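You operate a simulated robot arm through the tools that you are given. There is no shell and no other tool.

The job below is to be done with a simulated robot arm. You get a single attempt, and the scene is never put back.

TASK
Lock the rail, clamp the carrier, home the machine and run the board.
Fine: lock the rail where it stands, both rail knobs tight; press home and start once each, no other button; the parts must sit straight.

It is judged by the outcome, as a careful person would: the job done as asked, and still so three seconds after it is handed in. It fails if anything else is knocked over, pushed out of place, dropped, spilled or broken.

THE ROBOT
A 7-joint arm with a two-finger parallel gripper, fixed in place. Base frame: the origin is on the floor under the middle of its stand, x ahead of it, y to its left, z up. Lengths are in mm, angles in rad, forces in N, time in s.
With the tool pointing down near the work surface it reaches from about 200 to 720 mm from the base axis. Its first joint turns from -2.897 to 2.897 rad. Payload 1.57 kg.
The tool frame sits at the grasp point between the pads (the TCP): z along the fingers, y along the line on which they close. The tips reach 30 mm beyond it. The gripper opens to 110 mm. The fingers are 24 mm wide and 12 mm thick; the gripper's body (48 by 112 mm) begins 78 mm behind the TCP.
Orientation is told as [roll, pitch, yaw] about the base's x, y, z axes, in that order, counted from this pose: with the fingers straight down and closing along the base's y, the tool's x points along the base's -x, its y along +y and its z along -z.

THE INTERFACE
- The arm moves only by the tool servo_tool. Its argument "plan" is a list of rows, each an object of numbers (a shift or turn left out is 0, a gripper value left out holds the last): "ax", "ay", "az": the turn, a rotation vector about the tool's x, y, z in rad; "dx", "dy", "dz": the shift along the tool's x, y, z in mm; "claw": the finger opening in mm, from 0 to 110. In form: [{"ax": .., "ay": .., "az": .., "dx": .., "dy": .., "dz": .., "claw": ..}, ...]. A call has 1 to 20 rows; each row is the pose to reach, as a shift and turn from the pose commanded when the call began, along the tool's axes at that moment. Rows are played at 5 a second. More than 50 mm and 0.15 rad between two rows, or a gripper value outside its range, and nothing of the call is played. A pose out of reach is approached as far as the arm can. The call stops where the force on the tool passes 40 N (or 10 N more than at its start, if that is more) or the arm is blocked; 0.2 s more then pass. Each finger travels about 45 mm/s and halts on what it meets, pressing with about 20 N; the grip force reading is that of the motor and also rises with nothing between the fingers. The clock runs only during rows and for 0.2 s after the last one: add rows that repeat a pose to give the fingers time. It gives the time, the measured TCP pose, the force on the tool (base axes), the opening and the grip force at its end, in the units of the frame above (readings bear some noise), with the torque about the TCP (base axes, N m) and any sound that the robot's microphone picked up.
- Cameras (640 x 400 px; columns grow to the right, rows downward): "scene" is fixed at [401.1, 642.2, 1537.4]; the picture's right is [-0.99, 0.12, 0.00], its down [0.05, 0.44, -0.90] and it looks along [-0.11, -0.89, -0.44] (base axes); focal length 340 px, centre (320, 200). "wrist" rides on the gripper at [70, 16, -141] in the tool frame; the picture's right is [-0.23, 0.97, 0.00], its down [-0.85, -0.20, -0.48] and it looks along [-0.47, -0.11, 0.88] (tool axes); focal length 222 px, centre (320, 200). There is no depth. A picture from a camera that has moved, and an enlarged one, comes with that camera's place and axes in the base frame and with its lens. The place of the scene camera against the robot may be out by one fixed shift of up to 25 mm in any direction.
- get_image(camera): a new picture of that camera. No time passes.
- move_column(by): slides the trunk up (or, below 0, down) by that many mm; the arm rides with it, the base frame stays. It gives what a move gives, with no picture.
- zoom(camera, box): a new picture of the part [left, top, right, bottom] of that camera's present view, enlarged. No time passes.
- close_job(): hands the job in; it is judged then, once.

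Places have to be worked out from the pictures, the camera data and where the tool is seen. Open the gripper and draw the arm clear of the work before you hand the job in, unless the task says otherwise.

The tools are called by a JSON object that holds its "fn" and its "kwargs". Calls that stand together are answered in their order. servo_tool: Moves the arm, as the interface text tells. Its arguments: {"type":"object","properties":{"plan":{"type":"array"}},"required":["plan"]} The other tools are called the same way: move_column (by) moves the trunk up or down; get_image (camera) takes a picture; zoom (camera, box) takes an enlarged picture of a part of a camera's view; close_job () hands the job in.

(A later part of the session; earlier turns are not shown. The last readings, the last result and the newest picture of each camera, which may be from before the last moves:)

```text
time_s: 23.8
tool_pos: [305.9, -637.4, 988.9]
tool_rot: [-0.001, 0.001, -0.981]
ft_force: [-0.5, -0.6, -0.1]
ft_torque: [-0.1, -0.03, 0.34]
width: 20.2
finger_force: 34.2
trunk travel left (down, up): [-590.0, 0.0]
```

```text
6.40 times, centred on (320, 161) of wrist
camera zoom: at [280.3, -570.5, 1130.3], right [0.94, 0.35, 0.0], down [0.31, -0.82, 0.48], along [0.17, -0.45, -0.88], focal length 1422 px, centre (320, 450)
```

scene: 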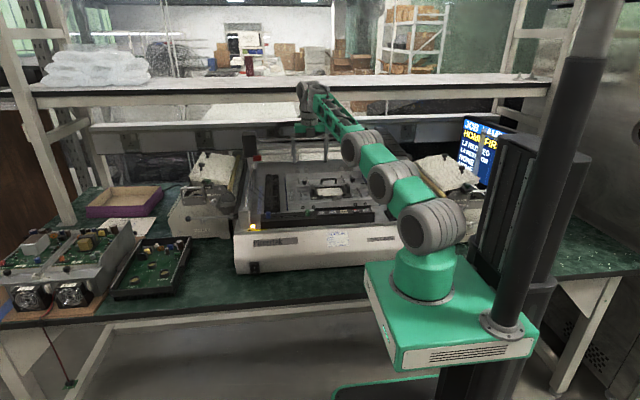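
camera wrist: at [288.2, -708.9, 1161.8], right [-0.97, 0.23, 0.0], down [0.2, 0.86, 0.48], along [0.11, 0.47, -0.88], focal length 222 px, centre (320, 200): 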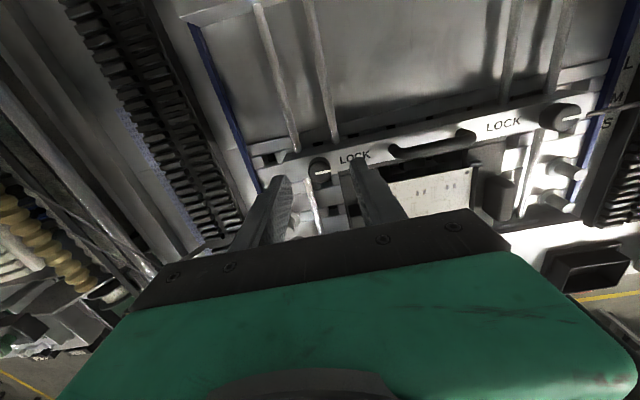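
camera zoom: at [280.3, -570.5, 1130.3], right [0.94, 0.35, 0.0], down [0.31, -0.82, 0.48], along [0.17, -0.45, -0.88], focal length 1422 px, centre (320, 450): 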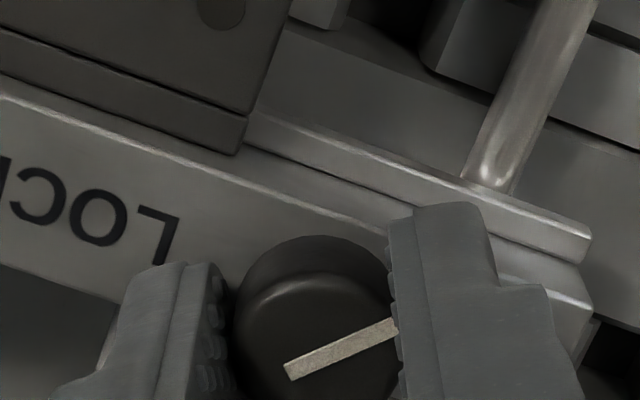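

The fingers slipped ~20° of those 23° at 0.34 N·m, so the left knob is at its stop: tight. I open, rise 70 mm and look around before going to the right knob.

{"fn": "servo_tool", "kwargs": {"plan": [{"claw": 44}, {"claw": 44}, {"claw": 44}, {"dz": -20}, {"dz": -45}, {"dz": -70}, {"dz": -70}]}}

{"fn": "get_image", "kwargs": {"camera": "wrist"}}

{"fn": "zoom", "kwargs": {"camera": "scene", "box": [290, 140, 390, 210]}}

```text
time_s: 25.4
tool_pos: [303.5, -634.0, 1056.9]
tool_rot: [0.0, 0.0, -0.98]
ft_force: [0.4, 0.1, 0.0]
ft_torque: [0.03, -0.02, -0.01]
width: 44.1
finger_force: 0.0
out of reach, approached as far as the arm can: row 6, 7
trunk travel left (down, up): [-590.0, 0.0]
```

```text
taken
camera wrist: at [279.0, -566.9, 1199.2], right [0.94, 0.35, 0.0], down [0.31, -0.82, 0.48], along [0.17, -0.45, -0.88], focal length 222 px, centre (320, 200)
```

wrist: 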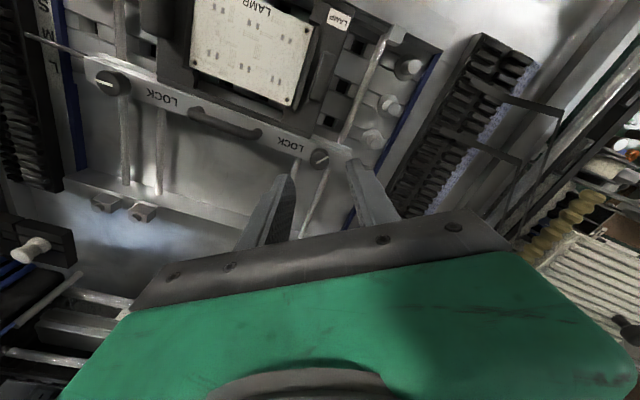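

```text
5.71 times, centred on (340, 175) of scene
camera zoom: at [401.1, 642.2, 1537.4], right [-0.99, 0.12, 0.0], down [0.05, 0.44, -0.9], along [-0.11, -0.89, -0.44], focal length 1944 px, centre (206, 343)
```

zoom: 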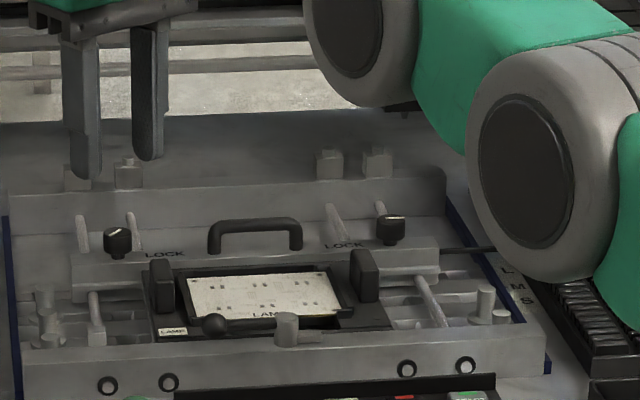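

The left pointer now shows front-left and nothing else moved. I travel at this height to above the right knob while turning back to yaw +90°.

{"fn": "servo_tool", "kwargs": {"plan": [{"dx": 10, "dy": -16, "az": -0.14}, {"dx": 20, "dy": -32, "az": -0.28}, {"dx": 32, "dy": -50, "az": -0.42}, {"dx": 44, "dy": -69, "az": -0.56}, {"dx": 56, "dy": -88, "az": -0.7}, {"dx": 68, "dy": -107, "az": -0.84}, {"dx": 80, "dy": -126, "az": -0.98}, {"dx": 92, "dy": -145, "az": -1.12}, {"dx": 102, "dy": -160, "az": -1.26}, {"dx": 107.4, "dy": -168.1, "az": -1.4}, {"dx": 107.4, "dy": -168.1, "az": -1.54}, {"dx": 107.4, "dy": -168.1, "az": -1.68}, {"dx": 107.4, "dy": -168.1, "az": -1.82}, {"dx": 107.4, "dy": -168.1, "az": -1.96}, {"dx": 107.4, "dy": -168.1, "az": -2.1}, {"dx": 107.4, "dy": -168.1, "az": -2.24}, {"dx": 107.4, "dy": -168.1, "az": -2.38}, {"dx": 107.4, "dy": -168.1, "az": -2.5}, {"dx": 107.4, "dy": -168.1, "az": -2.55}, {"dx": 107.4, "dy": -168.1, "az": -2.55}]}}

{"fn": "get_image", "kwargs": {"camera": "wrist"}}

{"fn": "get_image", "kwargs": {"camera": "scene"}}

```text
time_s: 29.6
tool_pos: [106.1, -643.6, 1058.9]
tool_rot: [-0.004, 0.001, 1.556]
ft_force: [0.1, -0.8, -0.3]
ft_torque: [0.03, 0.0, 0.03]
width: 44.0
finger_force: 0.0
out of reach, approached as far as the arm can: row 19, 20
trunk travel left (down, up): [-590.0, 0.0]
```

```text
taken
camera wrist: at [88.1, -713.3, 1200.0], right [-0.97, 0.24, 0.0], down [0.21, 0.85, 0.48], along [0.12, 0.47, -0.88], focal length 222 px, centre (320, 200)
```

wrist: 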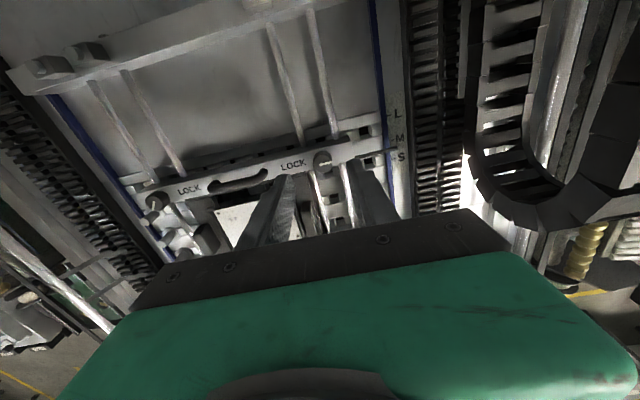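

```text
taken
```

scene: 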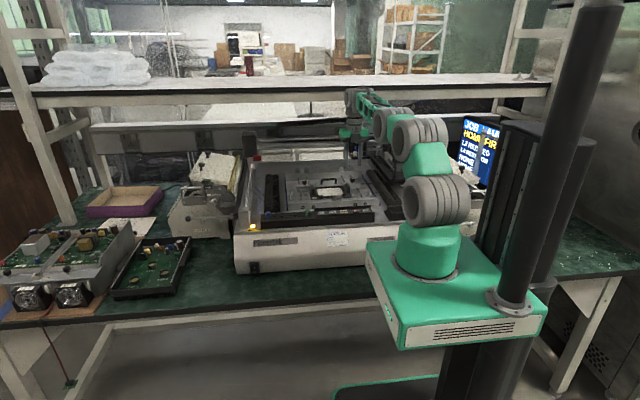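

I'm above the right knob, at the wrist's turning limit (yaw 1.556). I zoom to locate the knob relative to the tool axis.

{"fn": "zoom", "kwargs": {"camera": "wrist", "box": [270, 130, 370, 192]}}

{"fn": "zoom", "kwargs": {"camera": "scene", "box": [330, 130, 400, 205]}}

```text
6.40 times, centred on (320, 161) of wrist
camera zoom: at [88.1, -713.3, 1200.0], right [-0.97, 0.24, 0.0], down [0.21, 0.85, 0.48], along [0.12, 0.47, -0.88], focal length 1422 px, centre (320, 450)
```

zoom: 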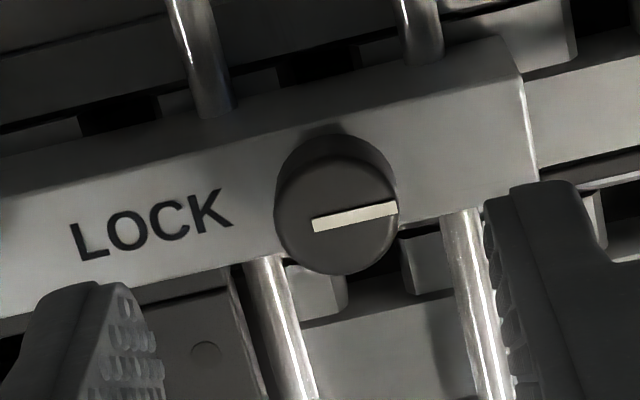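

```text
5.33 times, centred on (365, 168) of scene
camera zoom: at [401.1, 642.2, 1537.4], right [-0.99, 0.12, 0.0], down [0.05, 0.44, -0.9], along [-0.11, -0.89, -0.44], focal length 1815 px, centre (80, 373)
```

zoom: 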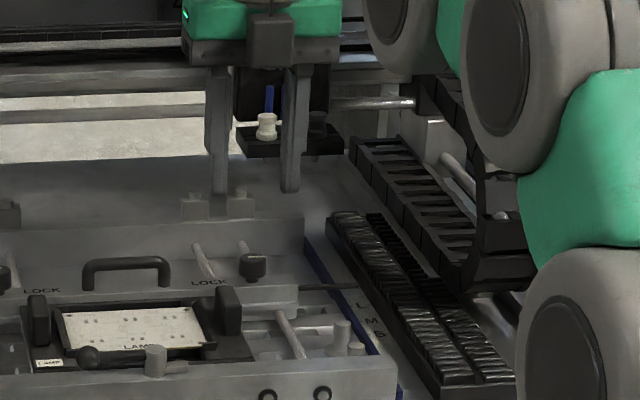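

Relative to the tool axis, the knob is ~8 mm toward +y. I correct, descend to 1010 and look again.

{"fn": "servo_tool", "kwargs": {"plan": [{"dx": -4, "dz": 10, "az": 0.03}, {"dx": -7, "dz": 25, "az": 0.05}, {"dx": -7, "dz": 40, "az": 0.05}, {"dx": -7, "dz": 49, "az": 0.05}, {"dx": -7, "dz": 49, "az": 0.05}]}}

{"fn": "zoom", "kwargs": {"camera": "wrist", "box": [270, 130, 370, 192]}}

{"fn": "zoom", "kwargs": {"camera": "scene", "box": [330, 155, 390, 200]}}

```text
time_s: 30.8
tool_pos: [105.5, -636.2, 1009.6]
tool_rot: [-0.002, 0.0, 1.52]
ft_force: [-0.3, 0.2, -0.1]
ft_torque: [-0.01, 0.01, 0.01]
width: 44.2
finger_force: 0.0
trunk travel left (down, up): [-590.0, 0.0]
```

```text
6.40 times, centred on (320, 161) of wrist
camera zoom: at [86.4, -705.2, 1150.9], right [-0.96, 0.28, 0.0], down [0.24, 0.84, 0.48], along [0.13, 0.46, -0.88], focal length 1422 px, centre (320, 450)
```

zoom: 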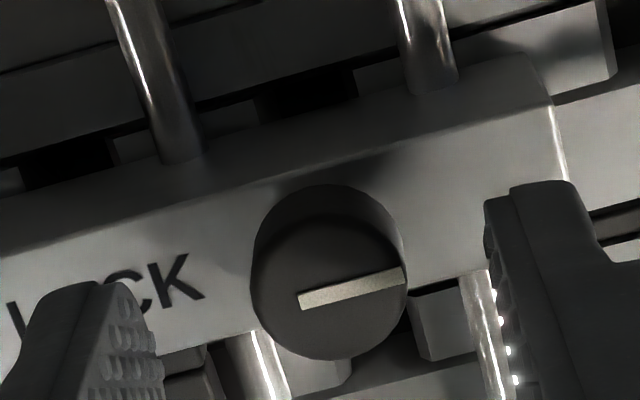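

```text
8.89 times, centred on (360, 178) of scene
camera zoom: at [401.1, 642.2, 1537.4], right [-0.99, 0.12, 0.0], down [0.05, 0.44, -0.9], along [-0.11, -0.89, -0.44], focal length 3024 px, centre (-36, 400)
```

zoom: 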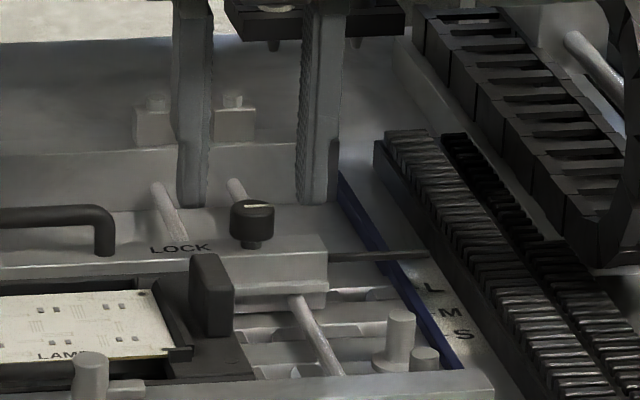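

The remaining offset is about 1 mm. I correct it and descend to TCP z≈988.7 (same depth as for the left knob).

{"fn": "servo_tool", "kwargs": {"plan": [{"dx": -0.9, "dy": 0.35, "dz": 5}, {"dx": -0.9, "dy": 0.35, "dz": 12}, {"dx": -0.9, "dy": 0.35, "dz": 18}, {"dx": -0.9, "dy": 0.35, "dz": 20.8}, {"dx": -0.9, "dy": 0.35, "dz": 20.8}]}}

{"fn": "zoom", "kwargs": {"camera": "wrist", "box": [270, 130, 370, 192]}}

{"fn": "zoom", "kwargs": {"camera": "scene", "box": [330, 155, 390, 200]}}

```text
time_s: 32.0
tool_pos: [104.9, -636.4, 988.5]
tool_rot: [0.0, -0.002, 1.52]
ft_force: [0.3, -0.2, -0.4]
ft_torque: [-0.02, 0.01, -0.01]
width: 43.8
finger_force: 0.0
trunk travel left (down, up): [-590.0, 0.0]
```

```text
6.40 times, centred on (320, 161) of wrist
camera zoom: at [86.0, -704.8, 1130.0], right [-0.96, 0.28, 0.0], down [0.24, 0.84, 0.48], along [0.13, 0.46, -0.88], focal length 1422 px, centre (320, 450)
```

zoom: 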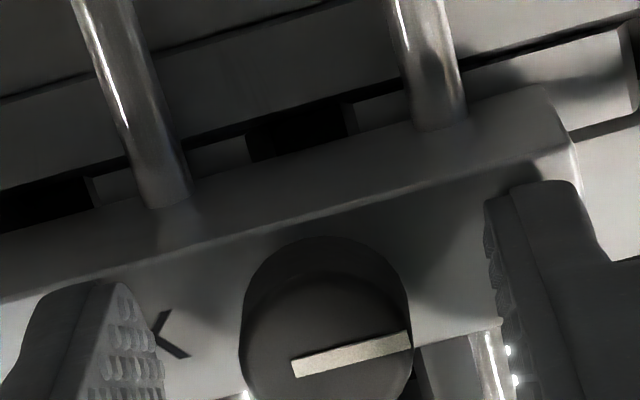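

```text
8.89 times, centred on (360, 178) of scene
camera zoom: at [401.1, 642.2, 1537.4], right [-0.99, 0.12, 0.0], down [0.05, 0.44, -0.9], along [-0.11, -0.89, -0.44], focal length 3024 px, centre (-36, 400)
```

zoom: 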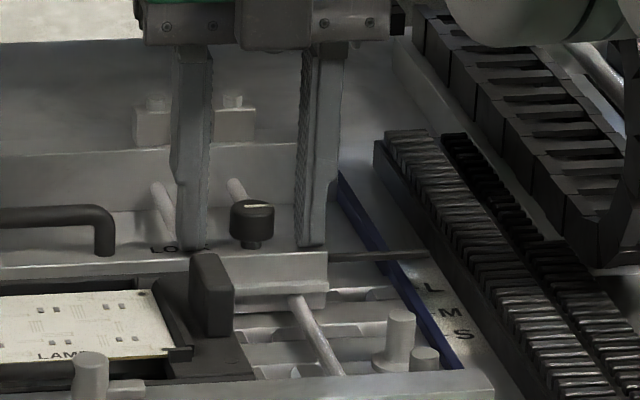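

The knob appears at the same place between the fingers as the left one did, with no contact force. I close on it.

{"fn": "servo_tool", "kwargs": {"plan": [{"claw": 34}, {"claw": 26}, {"claw": 20}, {"claw": 12}, {"claw": 12}, {"claw": 12}]}}

{"fn": "zoom", "kwargs": {"camera": "wrist", "box": [270, 130, 370, 192]}}

```text
time_s: 33.4
tool_pos: [105.1, -635.9, 986.9]
tool_rot: [-0.001, 0.0, 1.52]
ft_force: [-5.3, 0.6, -0.8]
ft_torque: [0.06, 0.1, -0.01]
width: 20.6
finger_force: 34.1
trunk travel left (down, up): [-590.0, 0.0]
```

```text
6.40 times, centred on (320, 161) of wrist
camera zoom: at [84.9, -704.8, 1129.9], right [-0.96, 0.28, 0.0], down [0.24, 0.84, 0.48], along [0.13, 0.46, -0.88], focal length 1422 px, centre (320, 450)
```

zoom: 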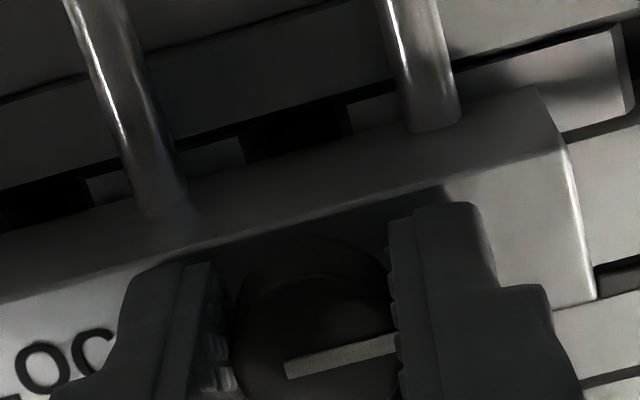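

Gripped at 20.6 mm. I ease 0.6 mm toward -x and turn clockwise 1.2 rad, since the direction is known.

{"fn": "servo_tool", "kwargs": {"plan": [{"dy": 0.6}, {"dy": 0.6, "az": 0.1}, {"dy": 0.6, "az": 0.2}, {"dy": 0.6, "az": 0.3}, {"dy": 0.6, "az": 0.4}, {"dy": 0.6, "az": 0.5}, {"dy": 0.6, "az": 0.6}, {"dy": 0.6, "az": 0.7}, {"dy": 0.6, "az": 0.8}, {"dy": 0.6, "az": 0.9}, {"dy": 0.6, "az": 1.0}, {"dy": 0.6, "az": 1.1}, {"dy": 0.6, "az": 1.2}, {"dy": 0.6, "az": 1.2}]}}

{"fn": "zoom", "kwargs": {"camera": "wrist", "box": [270, 130, 370, 192]}}

```text
time_s: 36.4
tool_pos: [106.0, -636.8, 988.5]
tool_rot: [-0.001, 0.0, 0.319]
ft_force: [2.7, -0.5, -1.9]
ft_torque: [-0.01, -0.17, -0.02]
width: 20.2
finger_force: 33.9
trunk travel left (down, up): [-590.0, 0.0]
```

```text
6.40 times, centred on (320, 161) of wrist
camera zoom: at [34.6, -642.7, 1130.0], right [-0.09, 1.0, 0.0], down [0.87, 0.08, 0.48], along [0.48, 0.04, -0.88], focal length 1422 px, centre (320, 450)
```

zoom: 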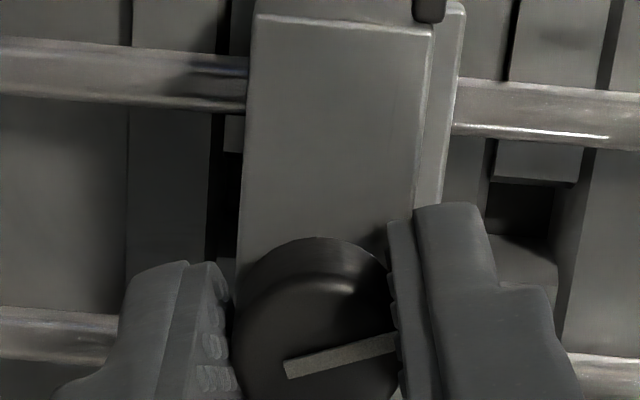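

The knob follows freely (1.2 rad). I continue to where the stop should come, about 2.3 rad in total, and slightly beyond.

{"fn": "servo_tool", "kwargs": {"plan": [{"az": 0.1}, {"az": 0.2}, {"az": 0.3}, {"az": 0.4}, {"az": 0.5}, {"az": 0.6}, {"az": 0.7}, {"az": 0.8}, {"az": 0.9}, {"az": 1.0}, {"az": 1.1}, {"az": 1.2}, {"az": 1.3}, {"az": 1.4}]}}

{"fn": "zoom", "kwargs": {"camera": "wrist", "box": [270, 130, 370, 192]}}

```text
time_s: 39.4
tool_pos: [105.7, -636.2, 987.7]
tool_rot: [-0.001, 0.0, -1.082]
ft_force: [-1.8, -2.3, -1.5]
ft_torque: [0.04, 0.1, 0.2]
width: 20.6
finger_force: 33.7
trunk travel left (down, up): [-590.0, 0.0]
```

```text
6.40 times, centred on (320, 161) of wrist
camera zoom: at [86.8, -567.1, 1130.2], right [0.97, 0.26, 0.0], down [0.23, -0.85, 0.48], along [0.12, -0.46, -0.88], focal length 1422 px, centre (320, 450)
```

zoom: 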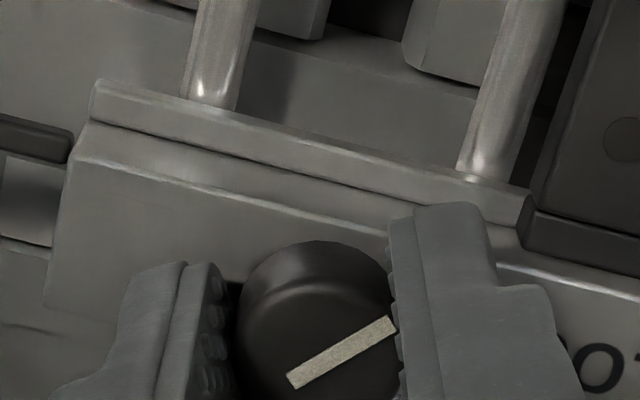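

It lags by ~18° after 2.6 rad commanded, so it reached the same stop at ≈2.28 rad with 0.2 N·m. I re-grip once and twist again to snug it as on the left.

{"fn": "servo_tool", "kwargs": {"plan": [{"claw": 40}, {"claw": 40}, {"claw": 40}, {"az": -0.14}, {"az": -0.28}, {"az": -0.42}, {"az": -0.5}, {"az": -0.5, "claw": 30}, {"az": -0.5, "claw": 20}, {"az": -0.5, "claw": 12}, {"az": -0.5, "claw": 12}, {"az": -0.5, "claw": 12}, {"az": -0.4}, {"az": -0.3}, {"az": -0.2}, {"az": -0.1}]}}

{"fn": "zoom", "kwargs": {"camera": "wrist", "box": [270, 130, 370, 192]}}

```text
time_s: 42.8
tool_pos: [105.6, -635.4, 989.3]
tool_rot: [0.0, -0.001, -0.981]
ft_force: [-1.4, -1.0, 0.0]
ft_torque: [-0.06, 0.0, 0.37]
width: 20.6
finger_force: 33.9
trunk travel left (down, up): [-590.0, 0.0]
```

```text
6.40 times, centred on (320, 161) of wrist
camera zoom: at [80.0, -569.3, 1130.3], right [0.94, 0.35, 0.0], down [0.31, -0.82, 0.48], along [0.17, -0.45, -0.88], focal length 1422 px, centre (320, 450)
```

zoom: 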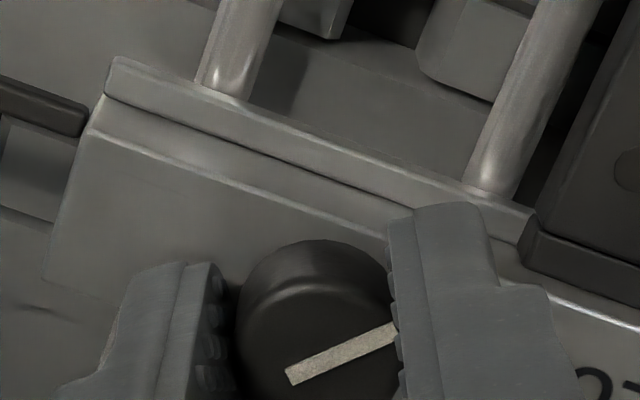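

Torque 0.37 N·m, and the pointer ends in exactly the same attitude as the left knob: both are tight. I open, rise and check the rail from the scene camera.

{"fn": "servo_tool", "kwargs": {"plan": [{"claw": 44}, {"claw": 44}, {"claw": 44}, {"dz": -20}, {"dz": -45}, {"dz": -70}, {"dz": -70}]}}

{"fn": "zoom", "kwargs": {"camera": "scene", "box": [280, 160, 380, 225]}}

{"fn": "get_image", "kwargs": {"camera": "wrist"}}

```text
time_s: 44.4
tool_pos: [106.0, -634.2, 1059.1]
tool_rot: [-0.001, 0.0, -0.978]
ft_force: [0.6, 0.3, -0.9]
ft_torque: [0.0, 0.0, 0.01]
width: 43.9
finger_force: 0.0
trunk travel left (down, up): [-590.0, 0.0]
```

```text
6.15 times, centred on (330, 192) of scene
camera zoom: at [401.1, 642.2, 1537.4], right [-0.99, 0.12, 0.0], down [0.05, 0.44, -0.9], along [-0.11, -0.89, -0.44], focal length 2094 px, centre (258, 246)
```

zoom: 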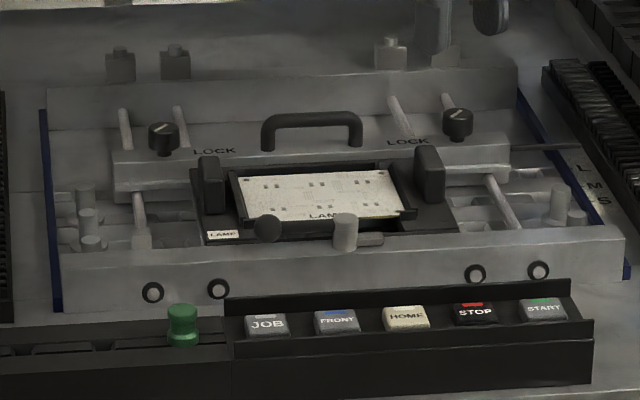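

```text
taken
camera wrist: at [80.2, -568.5, 1199.9], right [0.94, 0.35, 0.0], down [0.31, -0.82, 0.48], along [0.17, -0.45, -0.88], focal length 222 px, centre (320, 200)
```

wrist: 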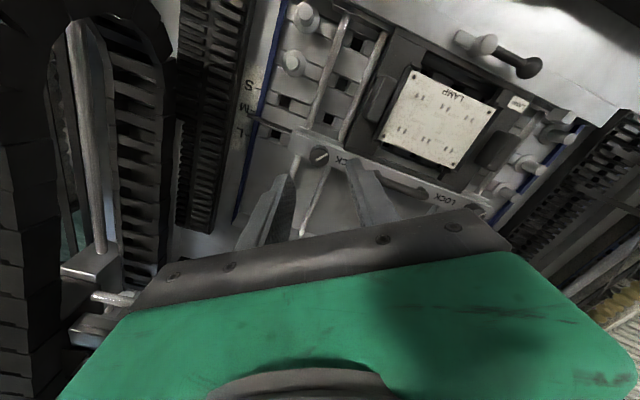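

Rail, handle and labels sit on the same pixels as before, so the rail didn't move. Now I study the clamp lever and the carrier from here.

{"fn": "zoom", "kwargs": {"camera": "wrist", "box": [430, 10, 560, 100]}}

{"fn": "zoom", "kwargs": {"camera": "wrist", "box": [340, 20, 560, 200]}}

{"fn": "zoom", "kwargs": {"camera": "scene", "box": [310, 184, 350, 209]}}

```text
4.44 times, centred on (495, 55) of wrist
camera zoom: at [80.2, -568.5, 1199.9], right [0.94, 0.35, 0.0], down [0.31, -0.82, 0.48], along [0.17, -0.45, -0.88], focal length 987 px, centre (-458, 844)
```

zoom: 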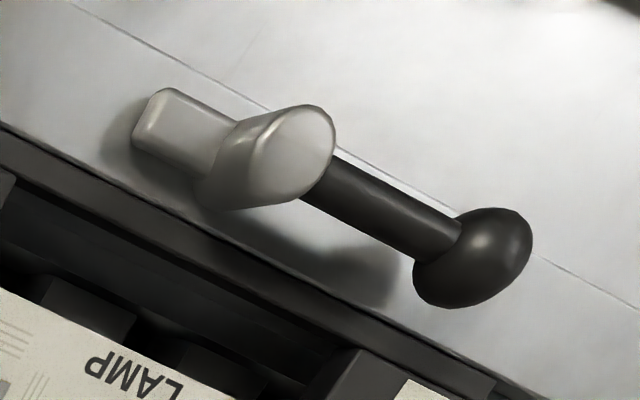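

```text
2.22 times, centred on (450, 110) of wrist
camera zoom: at [80.2, -568.5, 1199.9], right [0.94, 0.35, 0.0], down [0.31, -0.82, 0.48], along [0.17, -0.45, -0.88], focal length 494 px, centre (31, 400)
```

zoom: 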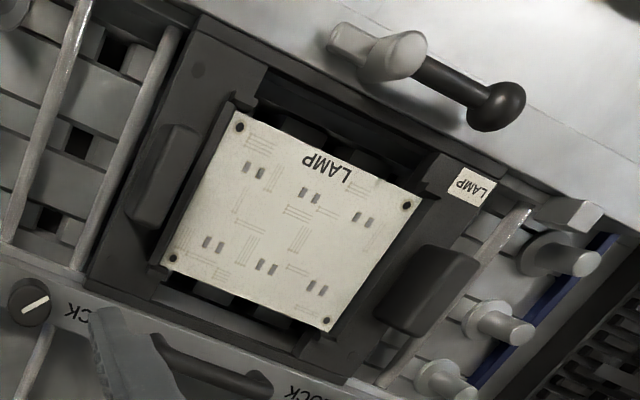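

```text
16.00 times, centred on (330, 196) of scene
camera zoom: at [401.1, 642.2, 1537.4], right [-0.99, 0.12, 0.0], down [0.05, 0.44, -0.9], along [-0.11, -0.89, -0.44], focal length 5444 px, centre (160, 256)
```

zoom: 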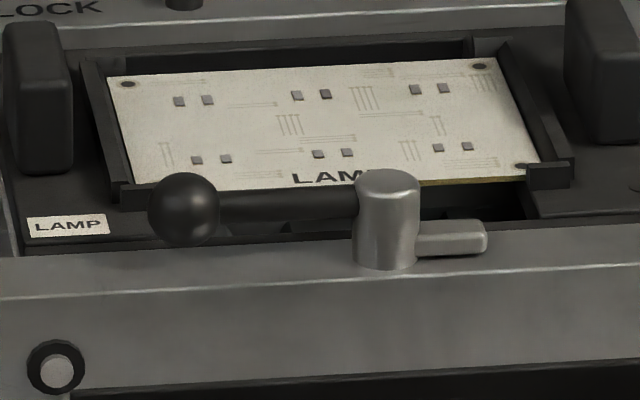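

The clamp pivot is at about (206,-494,972), its ball at (256,-494,965), and its toe points to -x; swinging the ball toward +y puts the toe over the carrier. I move above the ball with yaw 0.

{"fn": "servo_tool", "kwargs": {"plan": [{"dx": 4, "dy": 25, "az": -0.12}, {"dx": 8, "dy": 50, "az": -0.24}, {"dx": 12, "dy": 76, "az": -0.36}, {"dx": 16, "dy": 102, "az": -0.48}, {"dx": 20, "dy": 128, "az": -0.6}, {"dx": 24, "dy": 154, "az": -0.72}, {"dx": 28, "dy": 180, "az": -0.84}, {"dx": 32.2, "dy": 202.6, "az": -0.978, "claw": 30}, {"dx": 32.2, "dy": 202.6, "az": -0.978, "claw": 30}]}}

{"fn": "get_image", "kwargs": {"camera": "wrist"}}

{"fn": "zoom", "kwargs": {"camera": "wrist", "box": [150, 0, 400, 156]}}

{"fn": "zoom", "kwargs": {"camera": "scene", "box": [290, 160, 370, 215]}}

```text
time_s: 46.4
tool_pos: [255.6, -494.7, 1058.5]
tool_rot: [-0.001, 0.001, 0.001]
ft_force: [-0.3, 0.5, 0.1]
ft_torque: [0.01, 0.01, 0.02]
width: 30.1
finger_force: 0.1
trunk travel left (down, up): [-590.0, 0.0]
```

```text
taken
camera wrist: at [186.4, -479.5, 1199.5], right [0.23, 0.97, 0.0], down [0.86, -0.2, 0.48], along [0.47, -0.11, -0.88], focal length 222 px, centre (320, 200)
```

wrist: 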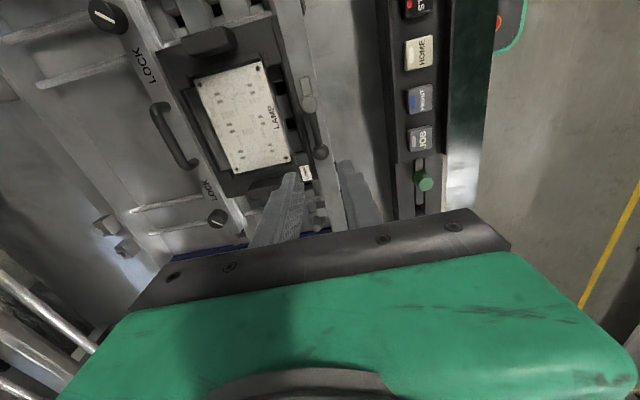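

```text
2.56 times, centred on (275, 78) of wrist
camera zoom: at [186.4, -479.5, 1199.5], right [0.23, 0.97, 0.0], down [0.86, -0.2, 0.48], along [0.47, -0.11, -0.88], focal length 569 px, centre (435, 512)
```

zoom: 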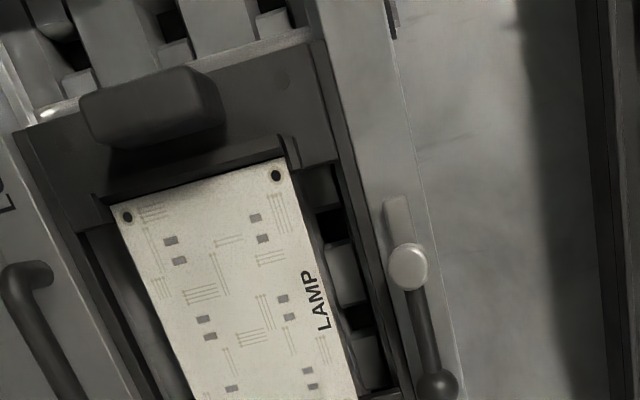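

```text
7.27 times, centred on (330, 188) of scene
camera zoom: at [401.1, 642.2, 1537.4], right [-0.99, 0.12, 0.0], down [0.05, 0.44, -0.9], along [-0.11, -0.89, -0.44], focal length 2475 px, centre (247, 291)
```

zoom: 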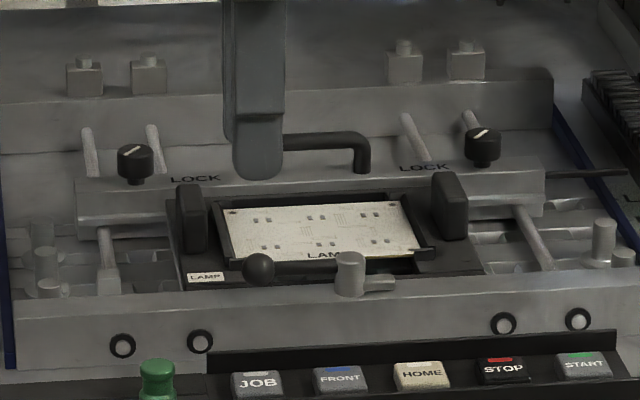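

By rectifying the board's corners I find it straight to about 0.01 rad, in line with the rail. I zoom on the ball between the fingers to align precisely.

{"fn": "zoom", "kwargs": {"camera": "wrist", "box": [270, 130, 370, 192]}}

{"fn": "zoom", "kwargs": {"camera": "wrist", "box": [280, 60, 360, 110]}}

```text
6.40 times, centred on (320, 161) of wrist
camera zoom: at [186.4, -479.5, 1199.5], right [0.23, 0.97, 0.0], down [0.86, -0.2, 0.48], along [0.47, -0.11, -0.88], focal length 1422 px, centre (320, 450)
```

zoom: 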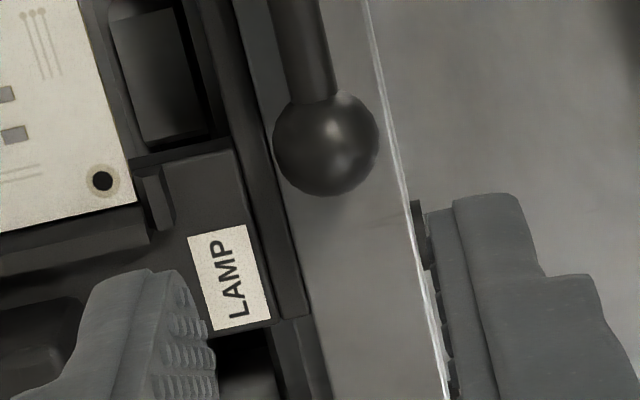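

```text
8.00 times, centred on (320, 85) of wrist
camera zoom: at [186.4, -479.5, 1199.5], right [0.23, 0.97, 0.0], down [0.86, -0.2, 0.48], along [0.47, -0.11, -0.88], focal length 1777 px, centre (320, 1120)
```

zoom: 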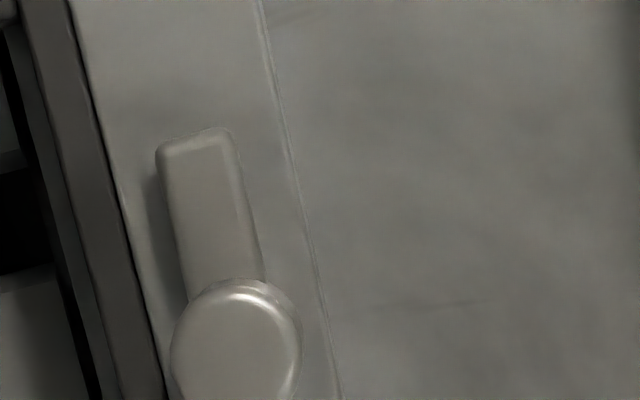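

The ball centre is about (253.5,-493.8), dia ≈17.8 mm, with the pivot at (204,-494). I narrow the fingers to 26 and descend around the ball to TCP z≈990.

{"fn": "servo_tool", "kwargs": {"plan": [{"dx": 2.1, "dy": 0.9, "dz": 10, "claw": 26}, {"dx": 2.1, "dy": 0.9, "dz": 28, "claw": 26}, {"dx": 2.1, "dy": 0.9, "dz": 45, "claw": 26}, {"dx": 2.1, "dy": 0.9, "dz": 57, "claw": 26}, {"dx": 2.1, "dy": 0.9, "dz": 64, "claw": 26}, {"dx": 2.1, "dy": 0.9, "dz": 68.5, "claw": 26}, {"dx": 2.1, "dy": 0.9, "dz": 68.5, "claw": 26}]}}

{"fn": "zoom", "kwargs": {"camera": "wrist", "box": [270, 130, 370, 192]}}

{"fn": "zoom", "kwargs": {"camera": "scene", "box": [305, 175, 355, 210]}}

```text
time_s: 48.0
tool_pos: [253.6, -494.9, 989.9]
tool_rot: [0.0, 0.0, -0.003]
ft_force: [0.5, 0.8, 0.6]
ft_torque: [-0.05, -0.05, -0.03]
width: 25.7
finger_force: 0.1
trunk travel left (down, up): [-590.0, 0.0]
```

```text
6.40 times, centred on (320, 161) of wrist
camera zoom: at [184.0, -479.1, 1131.8], right [0.23, 0.97, 0.0], down [0.85, -0.2, 0.48], along [0.47, -0.11, -0.88], focal length 1422 px, centre (320, 450)
```

zoom: 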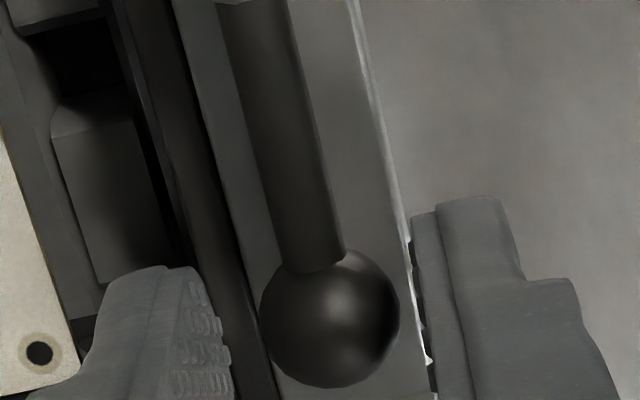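

```text
11.43 times, centred on (330, 192) of scene
camera zoom: at [401.1, 642.2, 1537.4], right [-0.99, 0.12, 0.0], down [0.05, 0.44, -0.9], along [-0.11, -0.89, -0.44], focal length 3889 px, centre (206, 286)
```

zoom: 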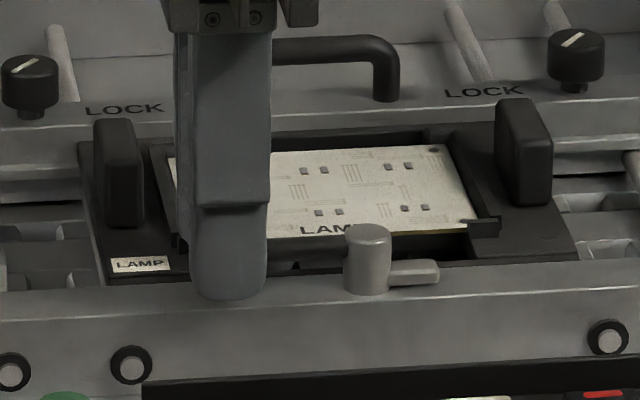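

The ball is centred between the fingers with no contact. I close to 19 mm and swing the ball along its arc (radius 49.5) toward +y for the first 0.72 rad.

{"fn": "servo_tool", "kwargs": {"plan": [{"claw": 19}, {"claw": 19}, {"dx": 0.36, "dy": 5.93, "az": -0.12}, {"dx": 1.42, "dy": 11.77, "az": -0.24}, {"dx": 3.17, "dy": 17.44, "az": -0.36}, {"dx": 5.6, "dy": 22.86, "az": -0.48}, {"dx": 8.65, "dy": 27.95, "az": -0.6}, {"dx": 12.29, "dy": 32.64, "az": -0.72}, {"dx": 12.29, "dy": 32.64, "az": -0.72}]}}

{"fn": "zoom", "kwargs": {"camera": "wrist", "box": [240, 100, 400, 200]}}

{"fn": "zoom", "kwargs": {"camera": "scene", "box": [300, 175, 360, 215]}}

```text
time_s: 50.0
tool_pos: [242.3, -463.2, 990.0]
tool_rot: [-0.002, 0.0, 0.719]
ft_force: [0.0, -0.2, -0.9]
ft_torque: [-0.04, -0.01, -0.02]
width: 19.1
finger_force: 0.1
trunk travel left (down, up): [-590.0, 0.0]
```

```text
4.00 times, centred on (320, 150) of wrist
camera zoom: at [178.1, -496.7, 1131.8], right [-0.47, 0.88, 0.0], down [0.77, 0.41, 0.48], along [0.42, 0.23, -0.88], focal length 888 px, centre (320, 400)
```

zoom: 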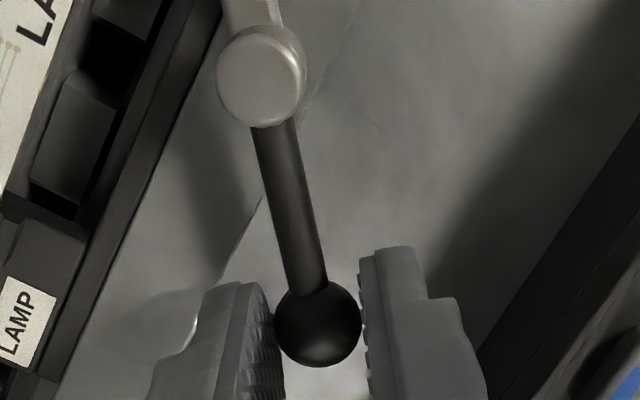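

```text
10.00 times, centred on (330, 195) of scene
camera zoom: at [401.1, 642.2, 1537.4], right [-0.99, 0.12, 0.0], down [0.05, 0.44, -0.9], along [-0.11, -0.89, -0.44], focal length 3402 px, centre (220, 250)
```

zoom: 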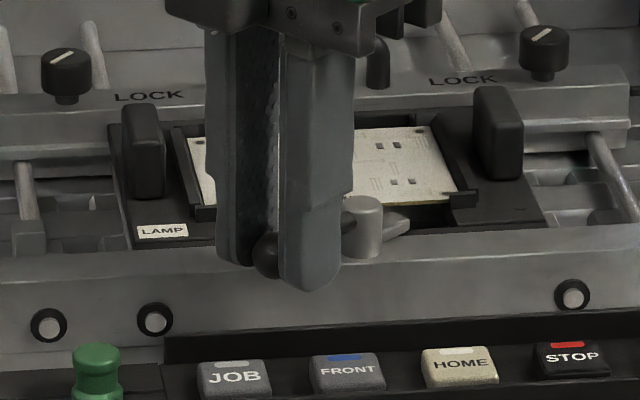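

The lever follows freely at 41°. I continue the arc to ~90°.

{"fn": "servo_tool", "kwargs": {"plan": [{"dx": 0.36, "dy": 5.93, "az": -0.12}, {"dx": 1.42, "dy": 11.77, "az": -0.24}, {"dx": 3.17, "dy": 17.44, "az": -0.36}, {"dx": 5.6, "dy": 22.86, "az": -0.48}, {"dx": 8.65, "dy": 27.95, "az": -0.6}, {"dx": 12.29, "dy": 32.64, "az": -0.72}, {"dx": 16.1, "dy": 36.5, "az": -0.83}, {"dx": 16.1, "dy": 36.5, "az": -0.83}]}}

{"fn": "zoom", "kwargs": {"camera": "wrist", "box": [240, 100, 400, 200]}}

{"fn": "zoom", "kwargs": {"camera": "scene", "box": [300, 175, 360, 215]}}

```text
time_s: 51.8
tool_pos: [205.7, -446.0, 990.2]
tool_rot: [0.0, 0.0, 1.55]
ft_force: [-0.4, 0.1, -0.2]
ft_torque: [-0.01, -0.02, -0.01]
width: 19.1
finger_force: 0.0
trunk travel left (down, up): [-590.0, 0.0]
```

```text
4.00 times, centred on (320, 150) of wrist
camera zoom: at [187.7, -515.3, 1131.7], right [-0.97, 0.25, 0.0], down [0.22, 0.85, 0.48], along [0.12, 0.46, -0.88], focal length 888 px, centre (320, 400)
```

zoom: 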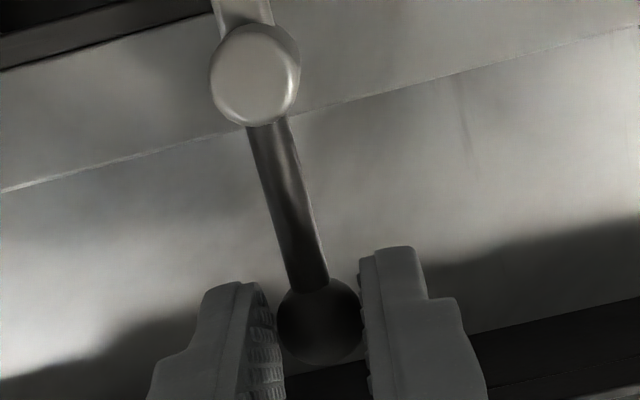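

```text
10.00 times, centred on (330, 195) of scene
camera zoom: at [401.1, 642.2, 1537.4], right [-0.99, 0.12, 0.0], down [0.05, 0.44, -0.9], along [-0.11, -0.89, -0.44], focal length 3402 px, centre (220, 250)
```

zoom: 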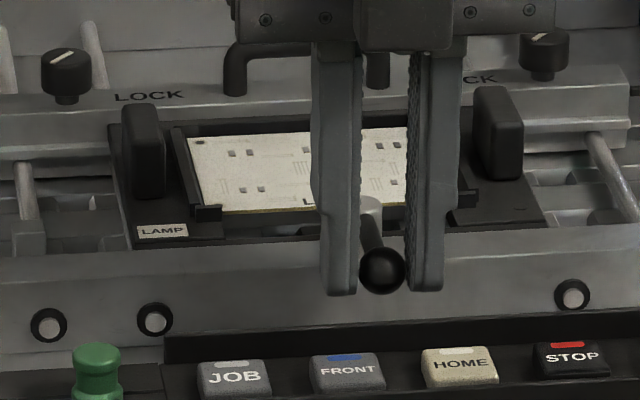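

The lever is at ~89° with no resistance yet. I push on slightly along the arc, without more yaw, to feel whether a stop exists.

{"fn": "servo_tool", "kwargs": {"plan": [{"dx": 0.1, "dy": 2.5}, {"dx": 0.25, "dy": 5.0}, {"dx": 0.55, "dy": 7.4}, {"dx": 0.55, "dy": 7.4}]}}

{"fn": "zoom", "kwargs": {"camera": "wrist", "box": [240, 70, 400, 170]}}

```text
time_s: 52.8
tool_pos: [198.9, -445.9, 990.1]
tool_rot: [0.0, -0.001, 1.55]
ft_force: [9.4, 1.8, -0.2]
ft_torque: [0.01, -0.18, 0.05]
width: 27.6
finger_force: 5.2
trunk travel left (down, up): [-590.0, 0.0]
```

```text
4.00 times, centred on (320, 120) of wrist
camera zoom: at [182.1, -515.1, 1131.8], right [-0.97, 0.25, 0.0], down [0.22, 0.85, 0.48], along [0.12, 0.46, -0.88], focal length 888 px, centre (320, 520)
```

zoom: 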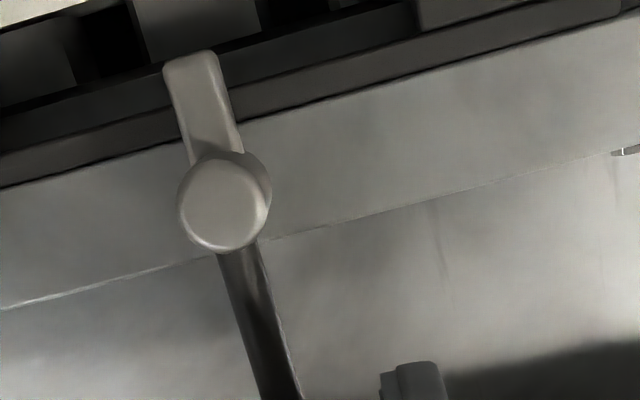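

There is a firm stop at 90°: 9 N and a finger pushed back, so the lever is fully over with its toe on the carrier edge. I back off, open a bit, and rise.

{"fn": "servo_tool", "kwargs": {"plan": [{"dy": -4, "claw": 30}, {"dy": -7, "claw": 32}, {"dy": -7, "claw": 32}, {"dy": -7, "dz": -15}, {"dy": -7, "dz": -35}, {"dy": -7, "dz": -60}, {"dy": -7, "dz": -80}, {"dy": -7, "dz": -80}]}}

{"fn": "zoom", "kwargs": {"camera": "scene", "box": [280, 160, 380, 225]}}

{"fn": "zoom", "kwargs": {"camera": "scene", "box": [310, 184, 350, 209]}}

{"fn": "get_image", "kwargs": {"camera": "wrist"}}

```text
time_s: 54.6
tool_pos: [202.9, -445.9, 1071.6]
tool_rot: [0.001, 0.001, 1.547]
ft_force: [-0.2, -0.3, 0.0]
ft_torque: [-0.02, 0.0, 0.02]
width: 32.1
finger_force: 0.0
trunk travel left (down, up): [-590.0, 0.0]
```

```text
6.15 times, centred on (330, 192) of scene
camera zoom: at [401.1, 642.2, 1537.4], right [-0.99, 0.12, 0.0], down [0.05, 0.44, -0.9], along [-0.11, -0.89, -0.44], focal length 2094 px, centre (258, 246)
```

zoom: 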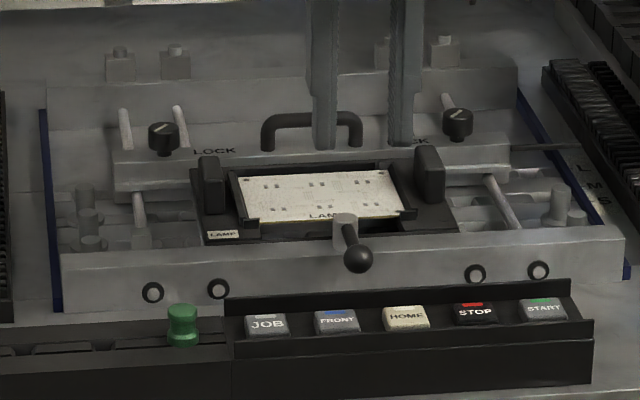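

```text
16.00 times, centred on (330, 196) of scene
camera zoom: at [401.1, 642.2, 1537.4], right [-0.99, 0.12, 0.0], down [0.05, 0.44, -0.9], along [-0.11, -0.89, -0.44], focal length 5444 px, centre (160, 256)
```

zoom: 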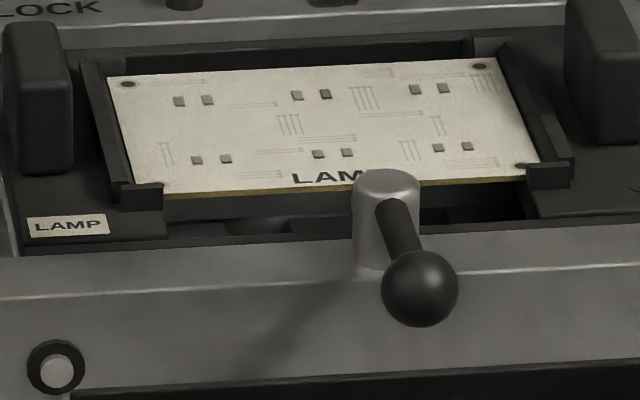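

```text
taken
camera wrist: at [187.0, -515.3, 1211.9], right [-0.97, 0.25, 0.0], down [0.22, 0.85, 0.48], along [0.12, 0.46, -0.88], focal length 222 px, centre (320, 200)
```

wrist: 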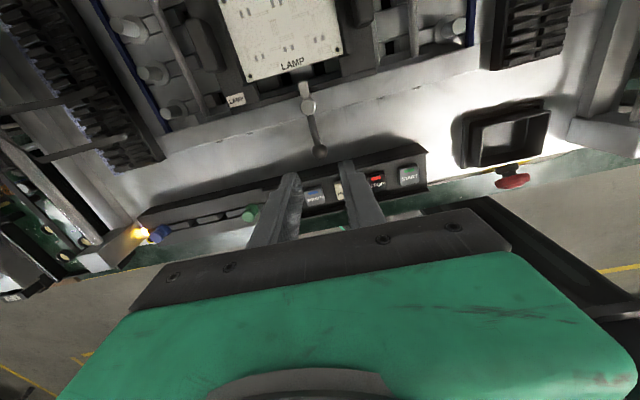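

The clamp lever now points to the front. I zoom to verify that the toe sits over the carrier edge, and look at the buttons.

{"fn": "zoom", "kwargs": {"camera": "wrist", "box": [260, 50, 360, 112]}}

{"fn": "zoom", "kwargs": {"camera": "wrist", "box": [220, 130, 440, 240]}}

{"fn": "zoom", "kwargs": {"camera": "scene", "box": [310, 200, 390, 240]}}

{"fn": "zoom", "kwargs": {"camera": "scene", "box": [440, 105, 520, 195]}}

```text
6.40 times, centred on (310, 81) of wrist
camera zoom: at [187.0, -515.3, 1211.9], right [-0.97, 0.25, 0.0], down [0.22, 0.85, 0.48], along [0.12, 0.46, -0.88], focal length 1422 px, centre (384, 962)
```

zoom: 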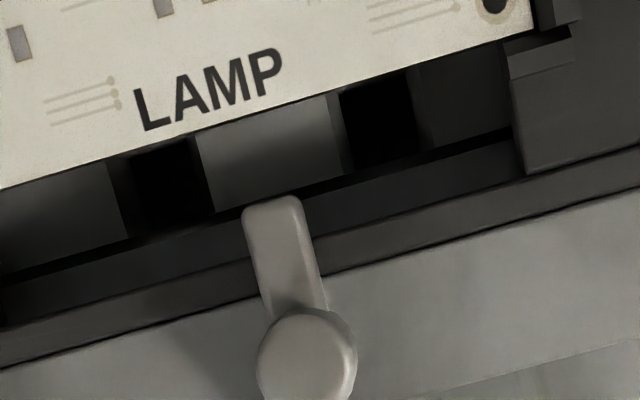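

```text
2.91 times, centred on (330, 185) of wrist
camera zoom: at [187.0, -515.3, 1211.9], right [-0.97, 0.25, 0.0], down [0.22, 0.85, 0.48], along [0.12, 0.46, -0.88], focal length 646 px, centre (291, 244)
```

zoom: 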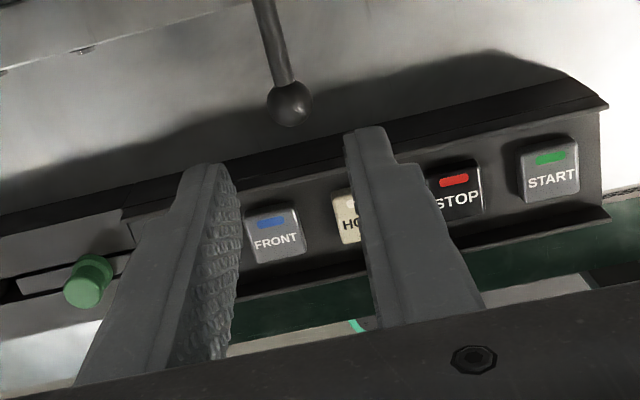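

```text
8.00 times, centred on (350, 220) of scene
camera zoom: at [401.1, 642.2, 1537.4], right [-0.99, 0.12, 0.0], down [0.05, 0.44, -0.9], along [-0.11, -0.89, -0.44], focal length 2722 px, centre (80, 40)
```

zoom: 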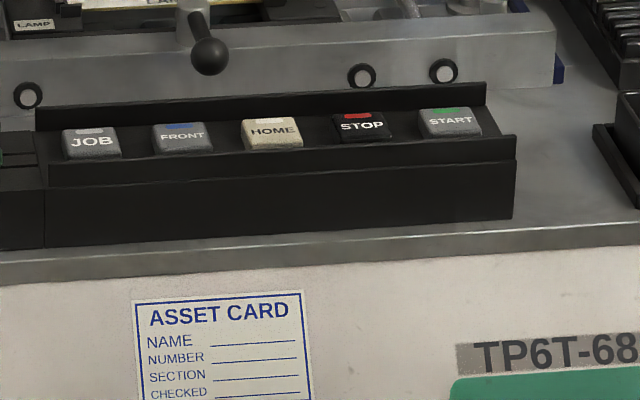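

```text
4.44 times, centred on (480, 150) of scene
camera zoom: at [401.1, 642.2, 1537.4], right [-0.99, 0.12, 0.0], down [0.05, 0.44, -0.9], along [-0.11, -0.89, -0.44], focal length 1512 px, centre (-391, 422)
```

zoom: 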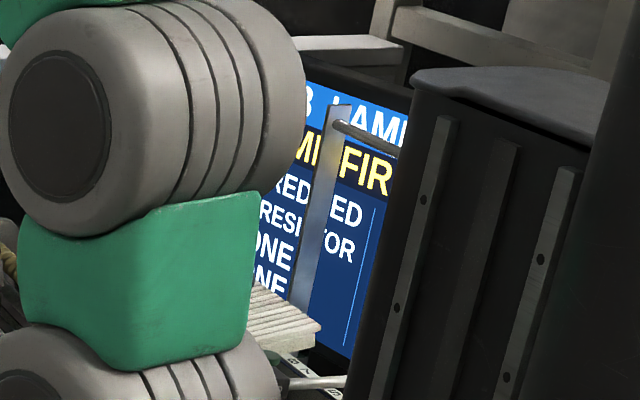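

The toe covers the carrier's front bar, so the carrier is clamped. The buttons lie at y≈-387, z≈956 with 40.5 mm spacing (FRONT 228, HOME 188, STOP 147, START 107). I back the hand to the front and close the fingers for a clear view of the panel.

{"fn": "servo_tool", "kwargs": {"plan": [{"dx": -4, "dy": -7, "dz": -4, "az": 0.14}, {"dx": -8, "dy": -14, "dz": -8, "az": 0.28}, {"dx": -12, "dy": -21, "dz": -12, "az": 0.42}, {"dx": -16, "dy": -28, "dz": -16, "az": 0.56}, {"dx": -20, "dy": -35, "dz": -20, "az": 0.7}, {"dx": -24, "dy": -42, "dz": -24, "az": 0.84}, {"dx": -28, "dy": -50, "dz": -28, "az": 0.98}, {"dx": -32, "dy": -58, "dz": -30, "az": 1.12}, {"dx": -36, "dy": -66, "dz": -30, "az": 1.26}, {"dx": -42, "dy": -76, "dz": -30, "az": 1.4}, {"dx": -48, "dy": -86, "dz": -30, "az": 1.547, "claw": 0}, {"dx": -48, "dy": -86, "dz": -30, "az": 1.547, "claw": 0}, {"dx": -48, "dy": -86, "dz": -30, "az": 1.547, "claw": 0}]}}

{"fn": "get_image", "kwargs": {"camera": "wrist"}}

{"fn": "get_image", "kwargs": {"camera": "scene"}}

```text
time_s: 57.4
tool_pos: [291.9, -400.0, 1100.7]
tool_rot: [-0.002, 0.0, 0.001]
ft_force: [-0.3, 0.3, 0.2]
ft_torque: [-0.02, 0.01, 0.01]
width: 0.1
finger_force: 19.7
trunk travel left (down, up): [-590.0, 0.0]
```

```text
taken
camera wrist: at [222.1, -384.1, 1241.6], right [0.23, 0.97, 0.0], down [0.86, -0.2, 0.48], along [0.47, -0.11, -0.88], focal length 222 px, centre (320, 200)
```

wrist: 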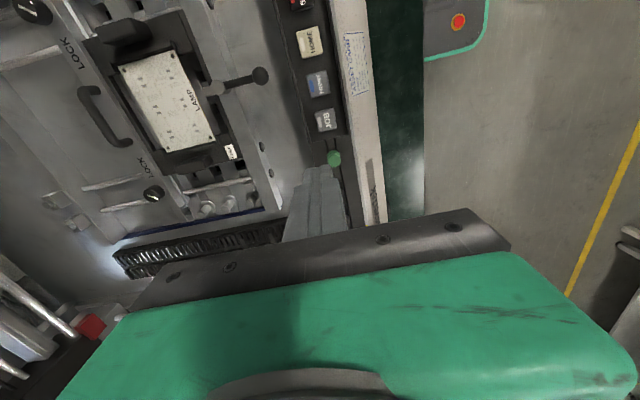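

```text
taken
```

scene: 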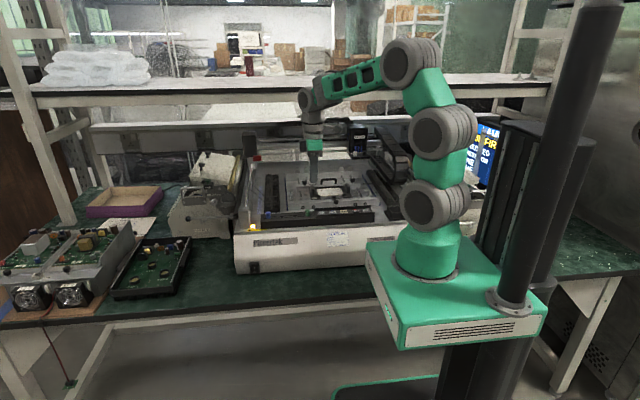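

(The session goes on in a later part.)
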